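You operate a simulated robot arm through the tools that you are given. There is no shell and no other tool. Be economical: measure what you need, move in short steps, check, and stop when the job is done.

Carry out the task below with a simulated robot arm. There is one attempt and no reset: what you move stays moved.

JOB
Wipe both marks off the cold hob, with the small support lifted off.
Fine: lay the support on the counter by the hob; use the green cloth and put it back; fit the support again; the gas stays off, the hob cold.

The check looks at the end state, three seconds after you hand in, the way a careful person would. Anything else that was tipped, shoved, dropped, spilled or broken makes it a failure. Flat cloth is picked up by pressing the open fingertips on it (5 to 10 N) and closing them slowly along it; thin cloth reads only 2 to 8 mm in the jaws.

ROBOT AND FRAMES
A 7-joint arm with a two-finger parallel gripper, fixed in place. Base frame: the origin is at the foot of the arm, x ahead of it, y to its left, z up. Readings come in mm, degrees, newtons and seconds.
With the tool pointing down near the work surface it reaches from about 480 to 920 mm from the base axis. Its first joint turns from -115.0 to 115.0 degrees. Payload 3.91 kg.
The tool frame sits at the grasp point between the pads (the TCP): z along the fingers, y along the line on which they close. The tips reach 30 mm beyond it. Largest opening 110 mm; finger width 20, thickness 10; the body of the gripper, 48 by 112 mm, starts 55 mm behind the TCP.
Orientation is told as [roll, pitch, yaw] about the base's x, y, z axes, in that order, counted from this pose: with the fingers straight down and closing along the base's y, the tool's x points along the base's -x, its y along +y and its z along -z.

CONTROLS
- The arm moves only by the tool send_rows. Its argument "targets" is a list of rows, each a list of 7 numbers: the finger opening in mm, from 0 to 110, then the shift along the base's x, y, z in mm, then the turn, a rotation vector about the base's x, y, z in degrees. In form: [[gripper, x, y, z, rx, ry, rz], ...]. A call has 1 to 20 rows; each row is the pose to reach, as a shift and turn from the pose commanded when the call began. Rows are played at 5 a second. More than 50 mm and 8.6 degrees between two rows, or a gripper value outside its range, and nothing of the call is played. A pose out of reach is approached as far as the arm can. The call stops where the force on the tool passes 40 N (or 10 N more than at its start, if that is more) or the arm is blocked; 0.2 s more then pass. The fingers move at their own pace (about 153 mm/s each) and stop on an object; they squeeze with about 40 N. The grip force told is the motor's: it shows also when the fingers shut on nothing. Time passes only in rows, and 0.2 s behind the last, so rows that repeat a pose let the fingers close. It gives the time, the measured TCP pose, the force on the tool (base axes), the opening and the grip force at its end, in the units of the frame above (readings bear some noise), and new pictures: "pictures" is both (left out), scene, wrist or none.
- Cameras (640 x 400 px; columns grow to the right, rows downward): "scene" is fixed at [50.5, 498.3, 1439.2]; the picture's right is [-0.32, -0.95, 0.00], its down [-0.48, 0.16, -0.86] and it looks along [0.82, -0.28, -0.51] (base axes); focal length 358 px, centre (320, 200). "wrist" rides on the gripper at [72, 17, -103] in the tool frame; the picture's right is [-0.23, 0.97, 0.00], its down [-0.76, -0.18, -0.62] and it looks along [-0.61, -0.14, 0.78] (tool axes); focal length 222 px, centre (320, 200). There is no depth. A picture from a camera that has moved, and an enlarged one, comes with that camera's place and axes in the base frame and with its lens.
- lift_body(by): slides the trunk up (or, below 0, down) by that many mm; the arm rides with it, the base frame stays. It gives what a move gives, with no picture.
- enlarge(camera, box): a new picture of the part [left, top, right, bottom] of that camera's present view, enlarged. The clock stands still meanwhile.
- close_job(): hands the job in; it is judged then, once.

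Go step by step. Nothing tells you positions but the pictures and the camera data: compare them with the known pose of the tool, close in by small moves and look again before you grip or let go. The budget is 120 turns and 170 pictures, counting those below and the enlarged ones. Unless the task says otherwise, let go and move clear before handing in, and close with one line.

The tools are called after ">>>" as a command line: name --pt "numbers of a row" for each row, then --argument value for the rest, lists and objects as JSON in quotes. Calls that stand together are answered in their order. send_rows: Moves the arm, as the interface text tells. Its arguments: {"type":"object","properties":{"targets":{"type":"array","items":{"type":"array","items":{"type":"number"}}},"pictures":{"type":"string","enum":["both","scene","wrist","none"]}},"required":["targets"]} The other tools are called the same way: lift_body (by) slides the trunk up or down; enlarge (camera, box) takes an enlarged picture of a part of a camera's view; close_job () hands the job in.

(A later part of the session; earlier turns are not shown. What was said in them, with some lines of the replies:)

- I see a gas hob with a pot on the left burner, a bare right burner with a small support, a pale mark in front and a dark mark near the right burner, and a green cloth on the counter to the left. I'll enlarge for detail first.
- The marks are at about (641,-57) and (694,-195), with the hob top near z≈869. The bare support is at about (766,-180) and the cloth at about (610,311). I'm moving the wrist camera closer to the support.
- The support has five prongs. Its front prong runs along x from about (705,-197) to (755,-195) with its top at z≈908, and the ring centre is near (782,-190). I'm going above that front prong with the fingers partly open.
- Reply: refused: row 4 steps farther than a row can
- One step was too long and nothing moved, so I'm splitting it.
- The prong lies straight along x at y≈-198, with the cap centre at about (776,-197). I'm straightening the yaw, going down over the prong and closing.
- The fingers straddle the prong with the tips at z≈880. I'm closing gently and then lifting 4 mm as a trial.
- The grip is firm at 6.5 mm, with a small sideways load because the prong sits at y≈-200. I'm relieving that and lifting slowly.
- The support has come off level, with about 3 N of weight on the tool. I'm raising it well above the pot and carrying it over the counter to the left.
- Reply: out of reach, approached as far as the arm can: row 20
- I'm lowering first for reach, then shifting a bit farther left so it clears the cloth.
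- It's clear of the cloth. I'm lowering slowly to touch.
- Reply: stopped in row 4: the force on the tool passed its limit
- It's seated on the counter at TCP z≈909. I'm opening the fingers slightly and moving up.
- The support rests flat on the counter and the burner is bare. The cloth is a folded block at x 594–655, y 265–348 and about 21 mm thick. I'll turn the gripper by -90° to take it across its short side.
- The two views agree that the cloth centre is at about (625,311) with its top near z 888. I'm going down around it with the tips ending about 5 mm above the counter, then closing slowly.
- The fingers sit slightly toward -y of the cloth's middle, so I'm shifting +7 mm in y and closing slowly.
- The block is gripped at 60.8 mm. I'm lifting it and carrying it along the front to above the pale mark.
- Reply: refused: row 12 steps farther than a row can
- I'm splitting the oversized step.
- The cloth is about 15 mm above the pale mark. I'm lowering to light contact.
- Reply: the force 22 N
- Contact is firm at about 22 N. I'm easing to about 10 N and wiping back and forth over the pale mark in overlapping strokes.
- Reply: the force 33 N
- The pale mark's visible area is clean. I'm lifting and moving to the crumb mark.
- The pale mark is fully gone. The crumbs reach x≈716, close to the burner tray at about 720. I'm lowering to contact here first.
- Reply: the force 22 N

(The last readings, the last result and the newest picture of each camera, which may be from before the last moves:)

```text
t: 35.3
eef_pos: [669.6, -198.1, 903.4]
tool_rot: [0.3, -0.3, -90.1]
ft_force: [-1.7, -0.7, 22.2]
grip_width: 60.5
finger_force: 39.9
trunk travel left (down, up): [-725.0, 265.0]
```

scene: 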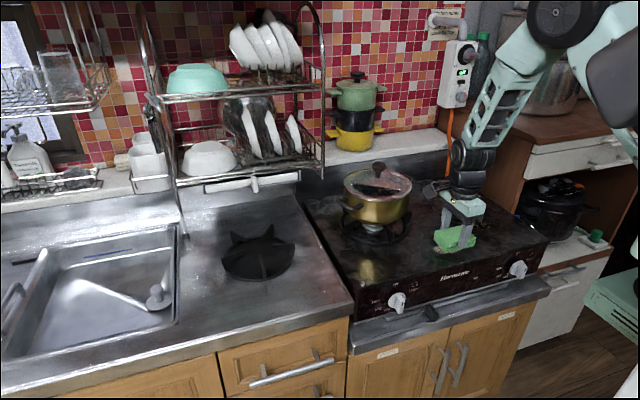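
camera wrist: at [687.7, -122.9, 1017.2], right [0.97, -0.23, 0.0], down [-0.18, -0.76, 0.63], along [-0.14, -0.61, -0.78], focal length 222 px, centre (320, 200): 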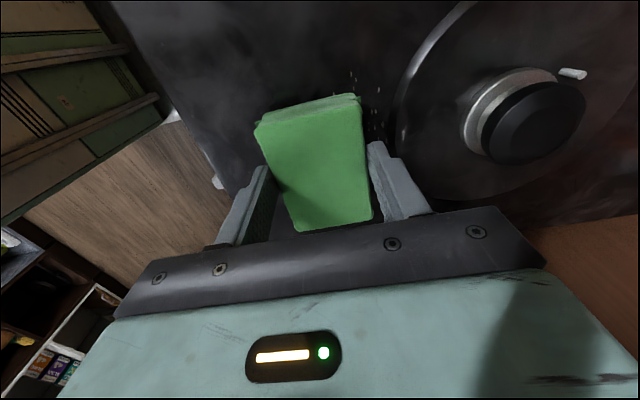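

>>> send_rows --pt "47 0 0 0.7 0 0 0" --pt "47 0 20 0.7 0 0 0" --pt "47 0 38 0.7 0 0 0" --pt "47 15 38 0.7 0 0 0" --pt "47 0 38 0.7 0 0 0" --pt "47 0 15 0.7 0 0 0" --pt "47 0 -15 0.7 0 0 0" --pt "47 0 -39 0.7 0 0 0" --pt "47 15 -39 0.7 0 0 0" --pt "47 0 -39 0.7 0 0 0" --pt "47 0 -15 0.7 0 0 0" --pt "47 3 10 0.7 0 0 0" --pt "47 3 38 0.7 0 0 0" --pt "47 15 38 0.7 0 0 0" --pt "47 3 38 0.7 0 0 0" --pt "47 -10 38 12 0 0 0" --pt "47 -30 38 45 0 0 0" --pt "47 -30 38 45 0 0 0" --pictures "wrist"

>>> enlarge --camera "scene" --box '[390, 170, 550, 270]'

>>> enlarge --camera "wrist" --box '[240, 0, 560, 200]'

```text
t: 39.1
eef_pos: [641.7, -159.6, 945.9]
tool_rot: [0.1, -0.3, -90.0]
ft_force: [0.3, 0.5, 0.2]
grip_width: 60.7
finger_force: 40.5
trunk travel left (down, up): [-725.0, 265.0]
camera wrist: at [655.4, -86.3, 1049.6], right [0.97, -0.23, 0.0], down [-0.18, -0.76, 0.63], along [-0.14, -0.61, -0.78], focal length 222 px, centre (320, 200)
```

wrist: 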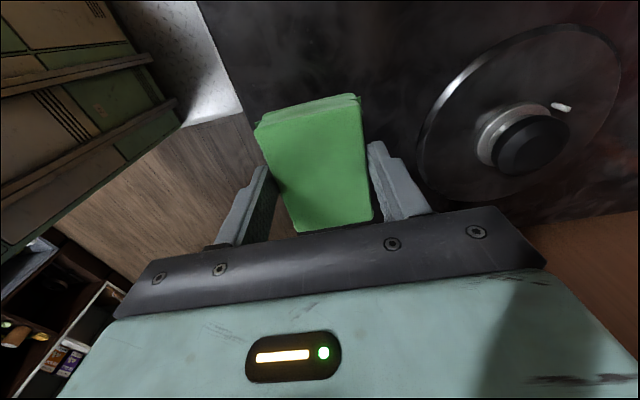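

```text
4.00 times, centred on (470, 220) of scene
camera zoom: at [50.5, 498.3, 1439.2], right [-0.32, -0.95, 0.0], down [-0.48, 0.16, -0.86], along [0.82, -0.28, -0.51], focal length 1434 px, centre (-280, 120)
```

zoom: 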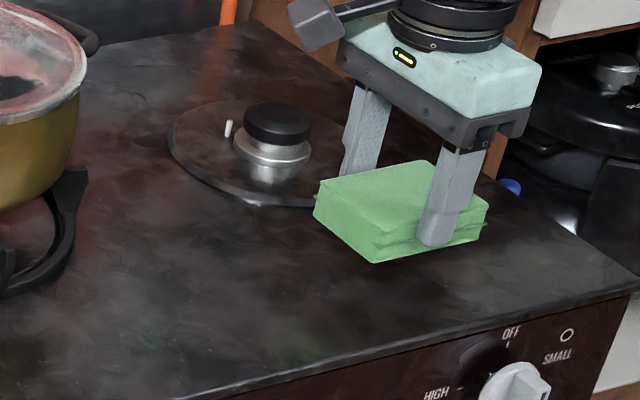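

```text
2.00 times, centred on (400, 100) of wrist
camera zoom: at [655.4, -86.3, 1049.6], right [0.97, -0.23, 0.0], down [-0.18, -0.76, 0.63], along [-0.14, -0.61, -0.78], focal length 444 px, centre (160, 400)
```

zoom: 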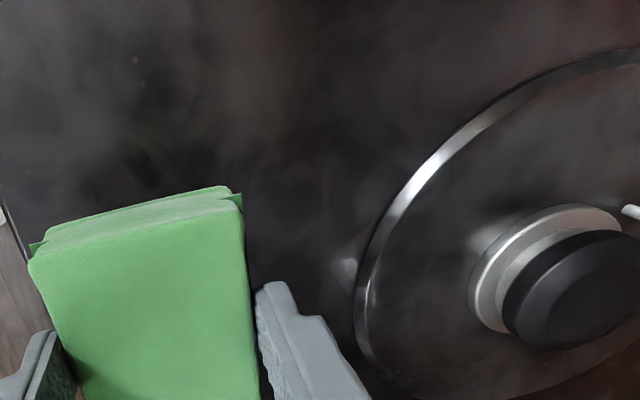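

The crumbs look gone where I can see. I'm raising and moving aside to confirm the area behind the cloth.

>>> send_rows --pt "47 0 10 40 0 0 0" --pt "47 0 40 75 0 0 0" --pt "47 -5 85 90 0 0 0" --pt "47 -10 130 95 0 0 0" --pt "47 -16 175 95 0 0 0" --pt "47 -16 220 95 0 0 0" --pt "47 -16 265 95 0 0 0" --pt "47 -16 300 95 0 0 0" --pt "47 -16 300 95 0 0 0" --pictures "none"

>>> enlarge --camera "scene" --box '[390, 170, 550, 270]'

>>> enlarge --camera "scene" --box '[444, 185, 508, 235]'

```text
t: 41.1
eef_pos: [622.2, 143.0, 1043.5]
tool_rot: [0.2, -0.3, -90.1]
ft_force: [-0.2, 0.1, -1.3]
grip_width: 60.8
finger_force: 39.9
trunk travel left (down, up): [-725.0, 265.0]
```

```text
4.00 times, centred on (470, 220) of scene
camera zoom: at [50.5, 498.3, 1439.2], right [-0.32, -0.95, 0.0], down [-0.48, 0.16, -0.86], along [0.82, -0.28, -0.51], focal length 1434 px, centre (-280, 120)
```

zoom: 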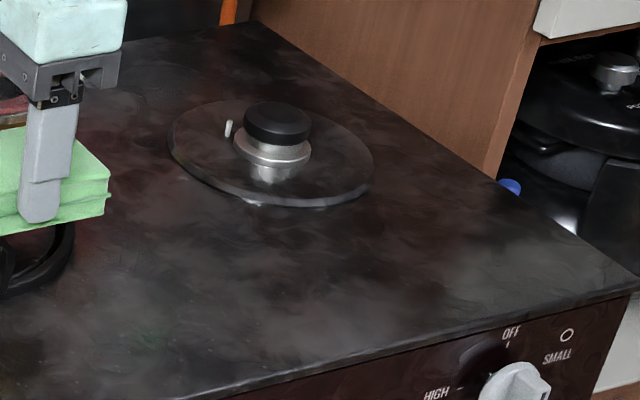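

```text
8.00 times, centred on (476, 210) of scene
camera zoom: at [50.5, 498.3, 1439.2], right [-0.32, -0.95, 0.0], down [-0.48, 0.16, -0.86], along [0.82, -0.28, -0.51], focal length 2868 px, centre (-928, 120)
```

zoom: 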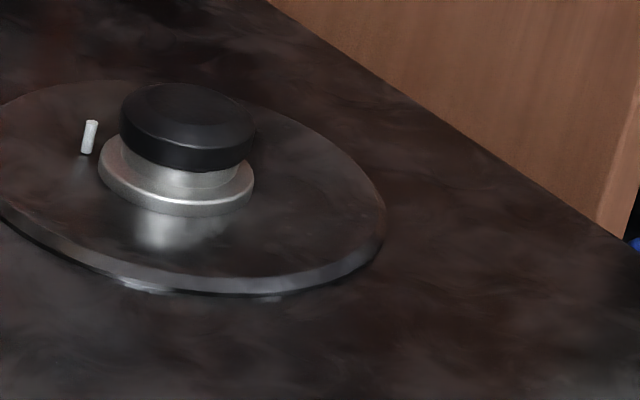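

Both marks are gone. I'm returning the cloth to its original spot.

>>> send_rows --pt "47 0 45 0 0 0 0" --pt "47 1 90 0 0 0 0" --pt "47 2 135 0 0 0 0" --pt "47 2 173 0 0 0 0" --pt "47 2 173 -40 0 0 0" --pt "47 2 173 -80 0 0 0" --pt "47 2 173 -115 0 0 0" --pt "47 2 173 -130 0 0 0" --pt "47 2 173 -136 0 0 0" --pt "47 2 173 -136 0 0 0" --pictures "none"

>>> enlarge --camera "scene" --box '[250, 200, 410, 300]'

```text
t: 43.3
eef_pos: [625.4, 314.1, 904.6]
tool_rot: [0.1, -0.3, -90.1]
ft_force: [0.0, 0.2, -0.9]
grip_width: 60.9
finger_force: 39.6
trunk travel left (down, up): [-725.0, 265.0]
```

```text
4.00 times, centred on (330, 250) of scene
camera zoom: at [50.5, 498.3, 1439.2], right [-0.32, -0.95, 0.0], down [-0.48, 0.16, -0.86], along [0.82, -0.28, -0.51], focal length 1434 px, centre (280, 0)
```

zoom: 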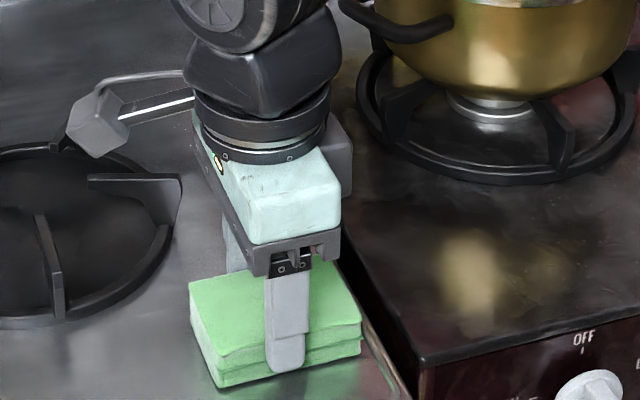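

>>> send_rows --pt "47 0 2 0 0 0 0" --pt "47 0 2 -1 0 0 0" --pt "47 0 2 -1.6 0 0 0" --pt "47 0 2 -1.6 0 0 0" --pictures "none"

```text
t: 44.3
eef_pos: [624.6, 315.4, 902.5]
tool_rot: [0.1, -0.4, -90.1]
ft_force: [0.2, -0.5, -0.4]
grip_width: 60.6
finger_force: 40.2
trunk travel left (down, up): [-725.0, 265.0]
```

>>> send_rows --pt "47 0 0 -0.8 0 0 0" --pt "47 0 0 -1.6 0 0 0" --pt "47 0 0 -1.6 0 0 0" --pictures "none"

```text
t: 45.1
eef_pos: [624.2, 314.3, 902.1]
tool_rot: [0.3, -0.2, -90.0]
ft_force: [-1.0, 1.0, 5.1]
grip_width: 61.0
finger_force: 40.1
trunk travel left (down, up): [-725.0, 265.0]
```

The cloth is touching the counter. I'm opening and rising straight up.

>>> send_rows --pt "64 0 0 0 0 0 0" --pt "75 0 0 0 0 0 0" --pt "90 0 0 0 0 0 0" --pt "90 0 0 20 0 0 0" --pt "90 0 0 60 0 0 0" --pt "90 0 0 100 0 0 0" --pt "90 0 0 140 0 0 0" --pt "90 0 0 140 0 0 0" --pictures "none"

>>> enlarge --camera "scene" --box '[210, 200, 370, 300]'

```text
t: 46.9
eef_pos: [626.2, 314.8, 1041.1]
tool_rot: [0.2, -0.3, -89.9]
ft_force: [0.2, -0.3, 0.0]
grip_width: 89.7
finger_force: 0.1
trunk travel left (down, up): [-725.0, 265.0]
```

```text
4.00 times, centred on (290, 250) of scene
camera zoom: at [50.5, 498.3, 1439.2], right [-0.32, -0.95, 0.0], down [-0.48, 0.16, -0.86], along [0.82, -0.28, -0.51], focal length 1434 px, centre (440, 0)
```

zoom: 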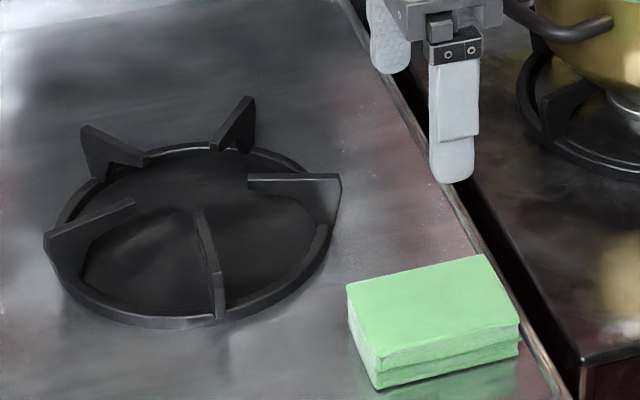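

The cloth is back exactly where it was. I'm turning back and going above the support.

>>> send_rows --pt "80 0 5 0 0 0 8" --pt "60 0 15 0 0 0 16" --pt "50 5 30 0 0 0 24" --pt "50 10 45 0 0 0 32" --pt "50 20 60 0 0 0 40" --pt "50 30 75 0 0 0 48" --pt "50 40 90 0 0 0 56" --pt "50 50 98 0 0 0 64" --pt "50 60 103 0 0 0 72" --pt "50 66 105 -15 0 0 80" --pt "50 66 105 -40 0 0 86" --pt "50 66 105 -70 0 0 90" --pt "50 66 105 -70 0 0 90" --pictures "wrist"

>>> enlarge --camera "wrist" --box '[220, 80, 420, 205]'

```text
t: 49.7
eef_pos: [693.2, 422.7, 970.3]
tool_rot: [0.2, -0.3, 0.0]
ft_force: [1.0, 0.0, 0.1]
grip_width: 50.1
finger_force: 0.1
trunk travel left (down, up): [-725.0, 265.0]
camera wrist: at [618.7, 439.3, 1075.4], right [0.23, 0.97, 0.0], down [0.76, -0.18, 0.63], along [0.61, -0.14, -0.78], focal length 222 px, centre (320, 200)
```

wrist: 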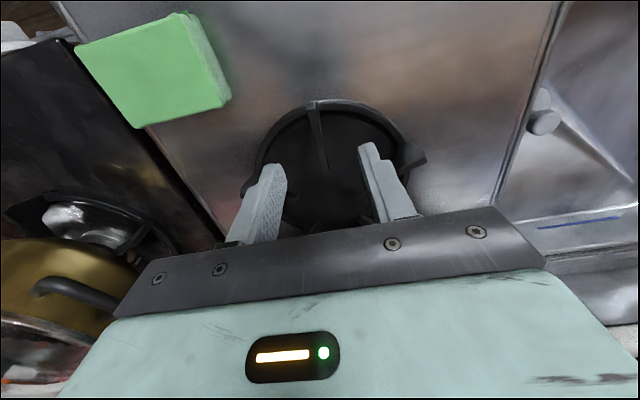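

```text
3.20 times, centred on (320, 142) of wrist
camera zoom: at [618.7, 439.3, 1075.4], right [0.23, 0.97, 0.0], down [0.76, -0.18, 0.63], along [0.61, -0.14, -0.78], focal length 711 px, centre (320, 384)
```

zoom: 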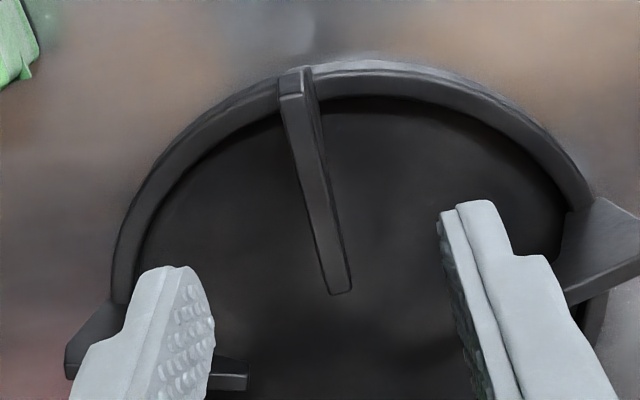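

The prong is at y≈421 directly below. I'm going down to the same grip height and closing.

>>> send_rows --pt "50 0 -1 -30 0 0 0" --pt "50 0 -1 -50 0 0 0" --pt "50 0 -1 -60 0 0 0" --pt "40 0 -1 -60 0 0 0" --pt "25 0 -1 -60 0 0 0" --pt "15 0 -1 -60 0 0 0" --pt "8 0 -1 -60 0 0 0" --pt "0 0 -1 -60 0 0 0" --pt "0 0 -1 -60 0 0 0" --pictures "wrist"

>>> enlarge --camera "scene" --box '[210, 200, 370, 300]'

```text
t: 51.7
eef_pos: [691.1, 420.4, 910.7]
tool_rot: [0.2, -0.3, 0.0]
ft_force: [0.9, 0.5, 0.3]
grip_width: 6.6
finger_force: 39.5
trunk travel left (down, up): [-725.0, 265.0]
camera wrist: at [617.2, 437.6, 1014.6], right [0.23, 0.97, 0.0], down [0.76, -0.18, 0.63], along [0.61, -0.14, -0.78], focal length 222 px, centre (320, 200)
```

wrist: 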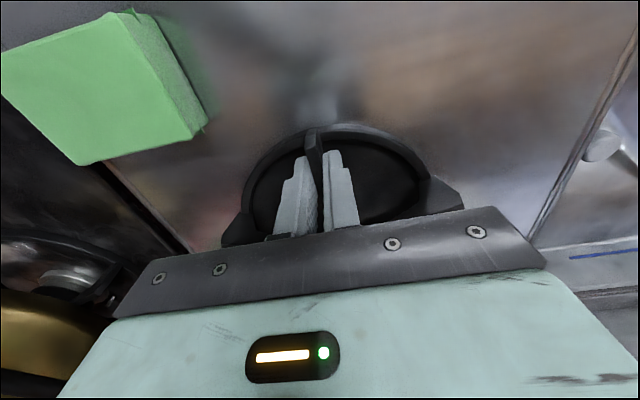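

```text
4.00 times, centred on (290, 250) of scene
camera zoom: at [50.5, 498.3, 1439.2], right [-0.32, -0.95, 0.0], down [-0.48, 0.16, -0.86], along [0.82, -0.28, -0.51], focal length 1434 px, centre (440, 0)
```

zoom: 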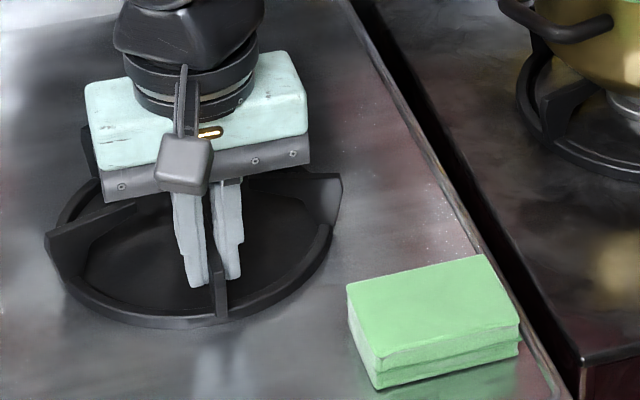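

The grip is the same as before at 6.6 mm. I'm lifting and carrying it back high over the pot, whose lid knob reaches about z 1065.

>>> send_rows --pt "0 0 0 5 0 0 0" --pt "0 0 0 20 0 0 0" --pt "0 0 0 55 0 0 0" --pt "0 0 0 95 0 0 0" --pt "0 0 0 135 0 0 0" --pt "0 -10 0 170 0 0 0" --pt "0 -25 -28 190 0 0 0" --pt "0 -40 -58 210 0 0 0" --pt "0 -40 -85 235 0 0 0" --pt "0 -40 -120 250 0 0 0" --pt "0 -40 -165 250 0 0 0" --pt "0 -40 -210 250 0 0 0" --pt "0 -40 -255 250 0 0 0" --pt "0 -40 -300 250 0 0 0" --pt "0 -35 -345 250 0 0 0" --pt "0 -30 -390 250 0 0 0" --pt "0 -20 -435 250 0 0 0" --pt "0 -5 -480 250 0 0 0" --pt "0 10 -525 250 0 0 0" --pt "0 10 -525 250 0 0 0" --pictures "scene"

```text
t: 55.9
eef_pos: [704.3, -107.4, 1164.3]
tool_rot: [0.2, -0.3, 0.0]
ft_force: [-0.2, 0.7, -3.1]
grip_width: 6.6
finger_force: 39.7
trunk travel left (down, up): [-725.0, 265.0]
```

scene: 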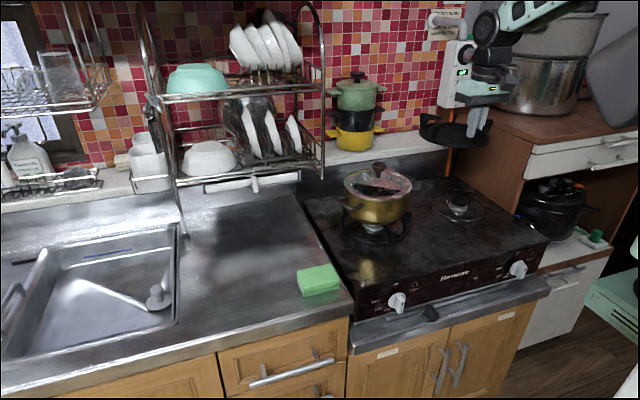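

I'm going over the burner and down to about 25 mm above the seat.

>>> send_rows --pt "0 10 -35 0 0 0 0" --pt "0 20 -70 0 0 0 0" --pt "0 28 -93 -20 0 0 0" --pt "0 28 -93 -60 0 0 0" --pt "0 28 -93 -100 0 0 0" --pt "0 28 -93 -140 0 0 0" --pt "0 28 -93 -175 0 0 0" --pt "0 28 -93 -205 0 0 0" --pt "0 28 -93 -225 0 0 0" --pt "0 28 -93 -225 0 0 0" --pictures "wrist"

>>> enlarge --camera "scene" --box '[408, 150, 520, 220]'

>>> send_rows --pt "0 0 0 0 0 0 0" --pictures "none"

```text
t: 58.1
eef_pos: [729.9, -199.0, 937.8]
tool_rot: [0.2, -0.3, 0.0]
ft_force: [0.1, -0.3, -2.8]
grip_width: 6.5
finger_force: 40.7
trunk travel left (down, up): [-725.0, 265.0]
camera wrist: at [655.1, -181.3, 1041.4], right [0.23, 0.97, 0.0], down [0.76, -0.18, 0.63], along [0.61, -0.14, -0.78], focal length 222 px, centre (320, 200)
```

wrist: 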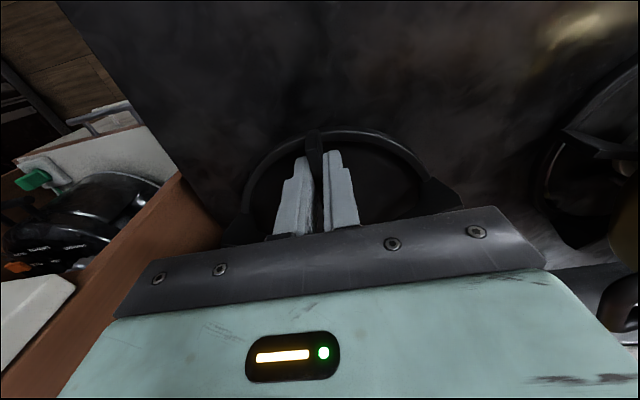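

```text
5.71 times, centred on (464, 185) of scene
camera zoom: at [50.5, 498.3, 1439.2], right [-0.32, -0.95, 0.0], down [-0.48, 0.16, -0.86], along [0.82, -0.28, -0.51], focal length 2048 px, centre (-503, 286)
```

zoom: 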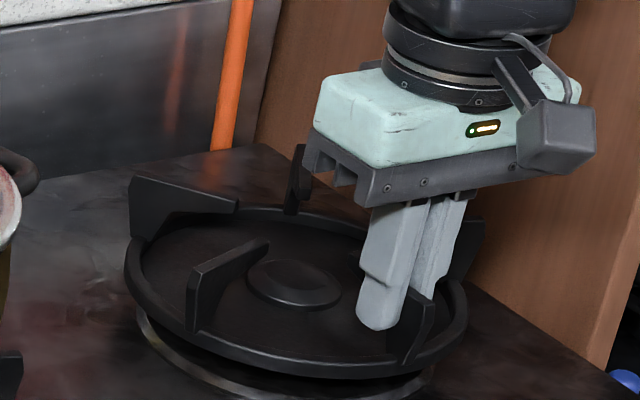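

```text
t: 58.5
eef_pos: [729.7, -198.8, 938.9]
tool_rot: [0.2, -0.3, -0.1]
ft_force: [-0.3, 0.6, -2.5]
grip_width: 6.4
finger_force: 40.2
trunk travel left (down, up): [-725.0, 265.0]
```

I'm correcting by +3.5 mm in x and -1 mm in y to match the original seat, and lowering partway.

>>> send_rows --pt "0 3.5 -1.1 0 0 0 0" --pt "0 3.5 -1.1 -8 0 0 0" --pt "0 3.5 -1.1 -15 0 0 0" --pt "0 3.5 -1.1 -20 0 0 0" --pt "0 3.5 -1.1 -20 0 0 0" --pictures "wrist"

>>> enlarge --camera "scene" --box '[408, 150, 520, 220]'

```text
t: 59.7
eef_pos: [733.6, -200.5, 917.7]
tool_rot: [0.3, -0.4, 0.0]
ft_force: [-0.8, 0.3, -2.7]
grip_width: 6.7
finger_force: 40.5
trunk travel left (down, up): [-725.0, 265.0]
camera wrist: at [658.6, -183.1, 1021.4], right [0.23, 0.97, 0.01], down [0.76, -0.18, 0.63], along [0.61, -0.14, -0.78], focal length 222 px, centre (320, 200)
```

wrist: 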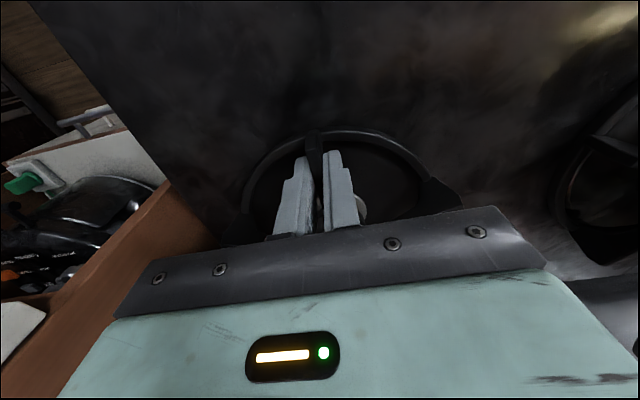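

```text
5.71 times, centred on (464, 185) of scene
camera zoom: at [50.5, 498.3, 1439.2], right [-0.32, -0.95, 0.0], down [-0.48, 0.16, -0.86], along [0.82, -0.28, -0.51], focal length 2048 px, centre (-503, 286)
```

zoom: 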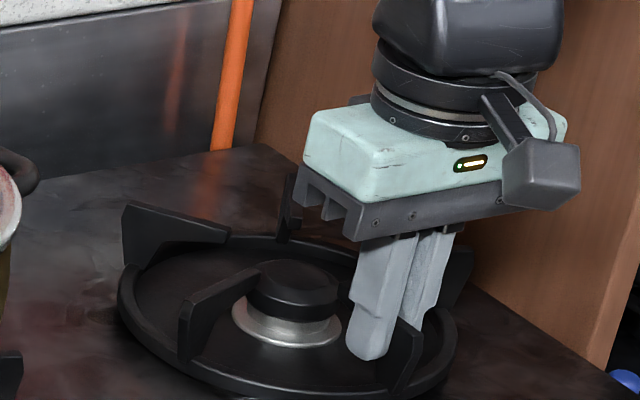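

The position matches the lift-off picture closely. I'm lowering to the seat slowly.

>>> send_rows --pt "0 0 -0.8 -2 0 0 0" --pt "0 0 -0.8 -4 0 0 0" --pt "0 0 -0.8 -6 0 0 0" --pt "0 0 -0.8 -6 0 0 0" --pictures "none"

>>> enlarge --camera "scene" --box '[408, 150, 520, 220]'

```text
t: 60.7
eef_pos: [731.9, -201.9, 912.6]
tool_rot: [0.2, -0.3, 0.0]
ft_force: [-8.8, -0.2, 18.4]
grip_width: 6.2
finger_force: 39.5
trunk travel left (down, up): [-725.0, 265.0]
```

```text
5.71 times, centred on (464, 185) of scene
camera zoom: at [50.5, 498.3, 1439.2], right [-0.32, -0.95, 0.0], down [-0.48, 0.16, -0.86], along [0.82, -0.28, -0.51], focal length 2048 px, centre (-503, 286)
```

zoom: 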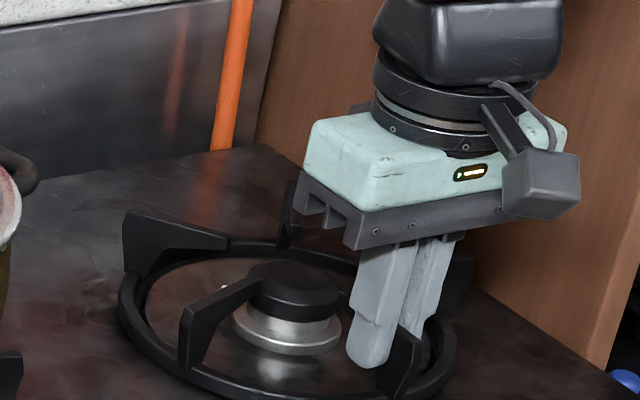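

It's nearly seated, with a sideways push toward -x, so I'm easing 1.5–2 mm in -x to let it drop.

>>> send_rows --pt "0 -1 0 0.5 0 0 0" --pt "0 -2 0 0.5 0 0 0" --pt "0 -2 0 0 0 0 0" --pt "0 -2 0 0 0 0 0" --pictures "none"

```text
t: 61.7
eef_pos: [731.3, -201.4, 911.6]
tool_rot: [0.2, -0.4, 0.0]
ft_force: [-1.3, -0.4, 10.0]
grip_width: 6.5
finger_force: 39.9
trunk travel left (down, up): [-725.0, 265.0]
```

The side load is gone and it's down at the original height. I'm opening the fingers a little and checking before moving away.

>>> send_rows --pt "12 0 0 0 0 0 0" --pt "25 0 0 0 0 0 0" --pt "30 0 0 0 0 0 0" --pt "30 0 0 20 0 0 0" --pt "30 0 0 55 0 0 0" --pt "30 -10 0 95 0 0 0" --pt "30 -40 10 120 0 0 0" --pt "30 -80 30 130 0 0 0" --pt "30 -120 45 140 0 0 0" --pt "30 -130 55 150 0 0 0" --pt "30 -130 55 150 0 0 0" --pictures "both"

>>> enlarge --camera "scene" --box '[424, 175, 504, 225]'

>>> enlarge --camera "wrist" --box '[250, 150, 378, 230]'

```text
t: 64.1
eef_pos: [603.0, -144.2, 1061.5]
tool_rot: [0.3, -0.3, -0.1]
ft_force: [0.8, -0.1, -0.2]
grip_width: 30.1
finger_force: 0.0
trunk travel left (down, up): [-725.0, 265.0]
camera wrist: at [528.5, -126.6, 1165.5], right [0.23, 0.97, 0.0], down [0.76, -0.18, 0.63], along [0.61, -0.14, -0.78], focal length 222 px, centre (320, 200)
```

scene: 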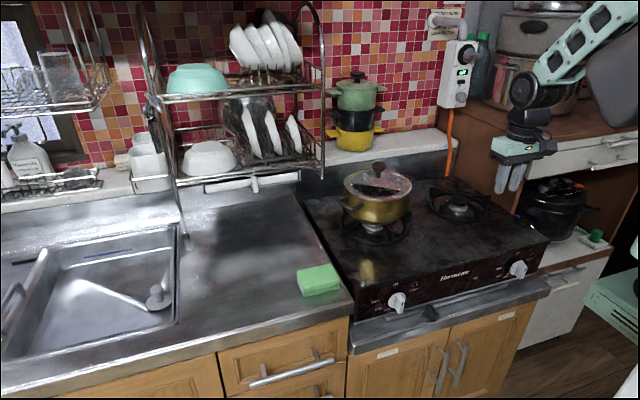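
wrist: 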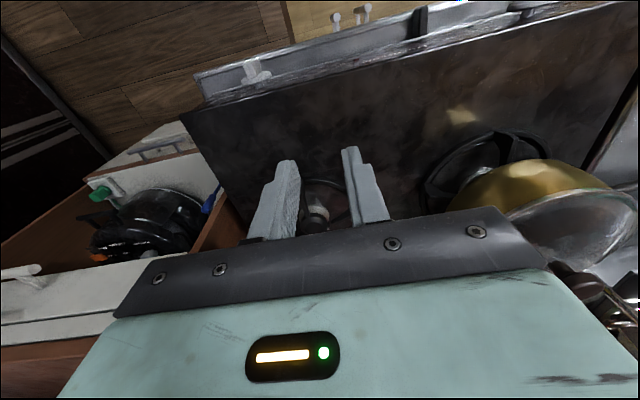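

```text
8.00 times, centred on (464, 200) of scene
camera zoom: at [50.5, 498.3, 1439.2], right [-0.32, -0.95, 0.0], down [-0.48, 0.16, -0.86], along [0.82, -0.28, -0.51], focal length 2868 px, centre (-832, 200)
```

zoom: 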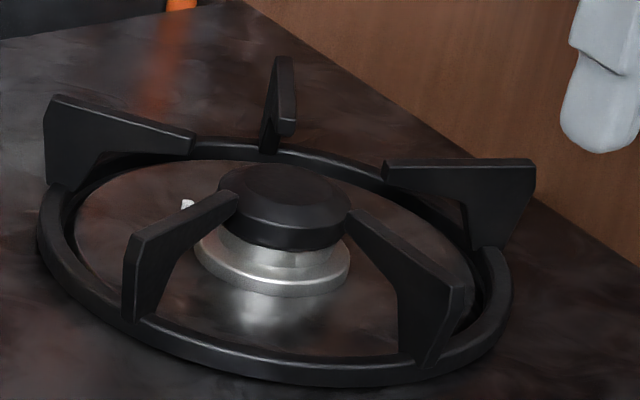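

```text
5.00 times, centred on (314, 190) of wrist
camera zoom: at [528.5, -126.6, 1165.5], right [0.23, 0.97, 0.0], down [0.76, -0.18, 0.63], along [0.61, -0.14, -0.78], focal length 1111 px, centre (350, 250)
```

zoom: 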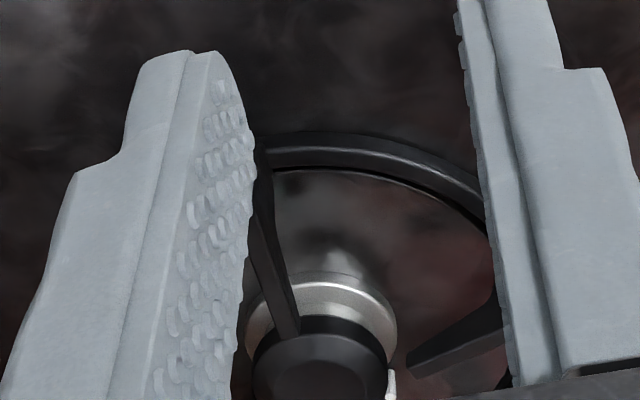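

The support looks seated like the original. I'm checking the gap under the ring closely, and the cloth and pot area.

>>> enlarge --camera "scene" --box '[424, 200, 488, 230]'

>>> enlarge --camera "scene" --box '[280, 150, 560, 325]'

```text
10.00 times, centred on (456, 215) of scene
camera zoom: at [50.5, 498.3, 1439.2], right [-0.32, -0.95, 0.0], down [-0.48, 0.16, -0.86], along [0.82, -0.28, -0.51], focal length 3584 px, centre (-1040, 50)
```

zoom: 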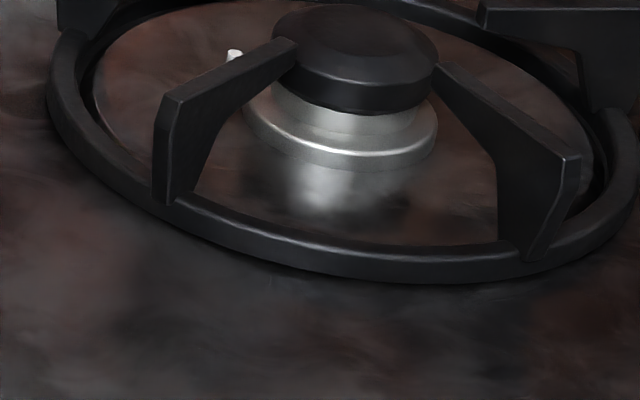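

```text
2.29 times, centred on (420, 238) of scene
camera zoom: at [50.5, 498.3, 1439.2], right [-0.32, -0.95, 0.0], down [-0.48, 0.16, -0.86], along [0.82, -0.28, -0.51], focal length 819 px, centre (91, 114)
```

zoom: 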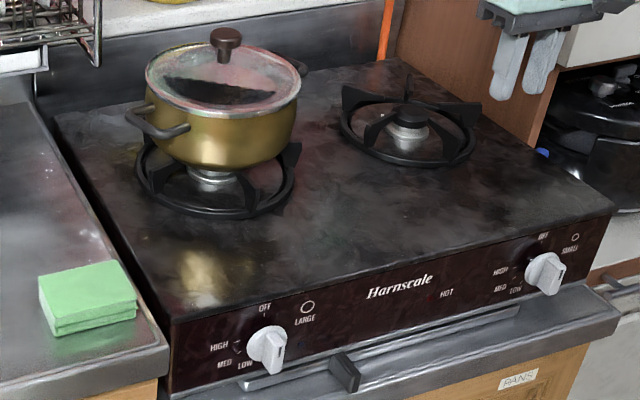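

I'm opening the fingers at the earlier viewing pose for one direct comparison with the original wrist view.

>>> send_rows --pt "110 2 2.5 7.5 0 0 0" --pt "110 2 2.5 7.5 0 0 0" --pt "110 2 2.5 7.5 0 0 0" --pictures "none"

>>> enlarge --camera "wrist" --box '[250, 150, 378, 230]'

```text
t: 64.9
eef_pos: [606.3, -141.5, 1069.1]
tool_rot: [0.1, -0.3, 0.0]
ft_force: [-0.1, 0.0, -0.3]
grip_width: 110.0
finger_force: 0.1
trunk travel left (down, up): [-725.0, 265.0]
```

```text
5.00 times, centred on (314, 190) of wrist
camera zoom: at [530.1, -124.5, 1173.0], right [0.23, 0.97, 0.0], down [0.76, -0.18, 0.63], along [0.61, -0.14, -0.78], focal length 1111 px, centre (350, 250)
```

zoom: 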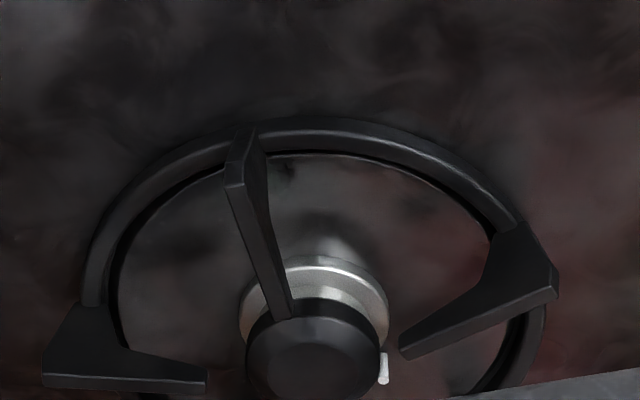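

The hob is clean. The support sits as it did at the start, the cloth is back in place, and the arm is clear with the knobs untouched. I'm handing in.

>>> close_job

```text
The job is handed in.
```

I wiped both marks off the cold hob, fitted the small support back on its burner and put the green cloth back where it was; the gas stayed off.
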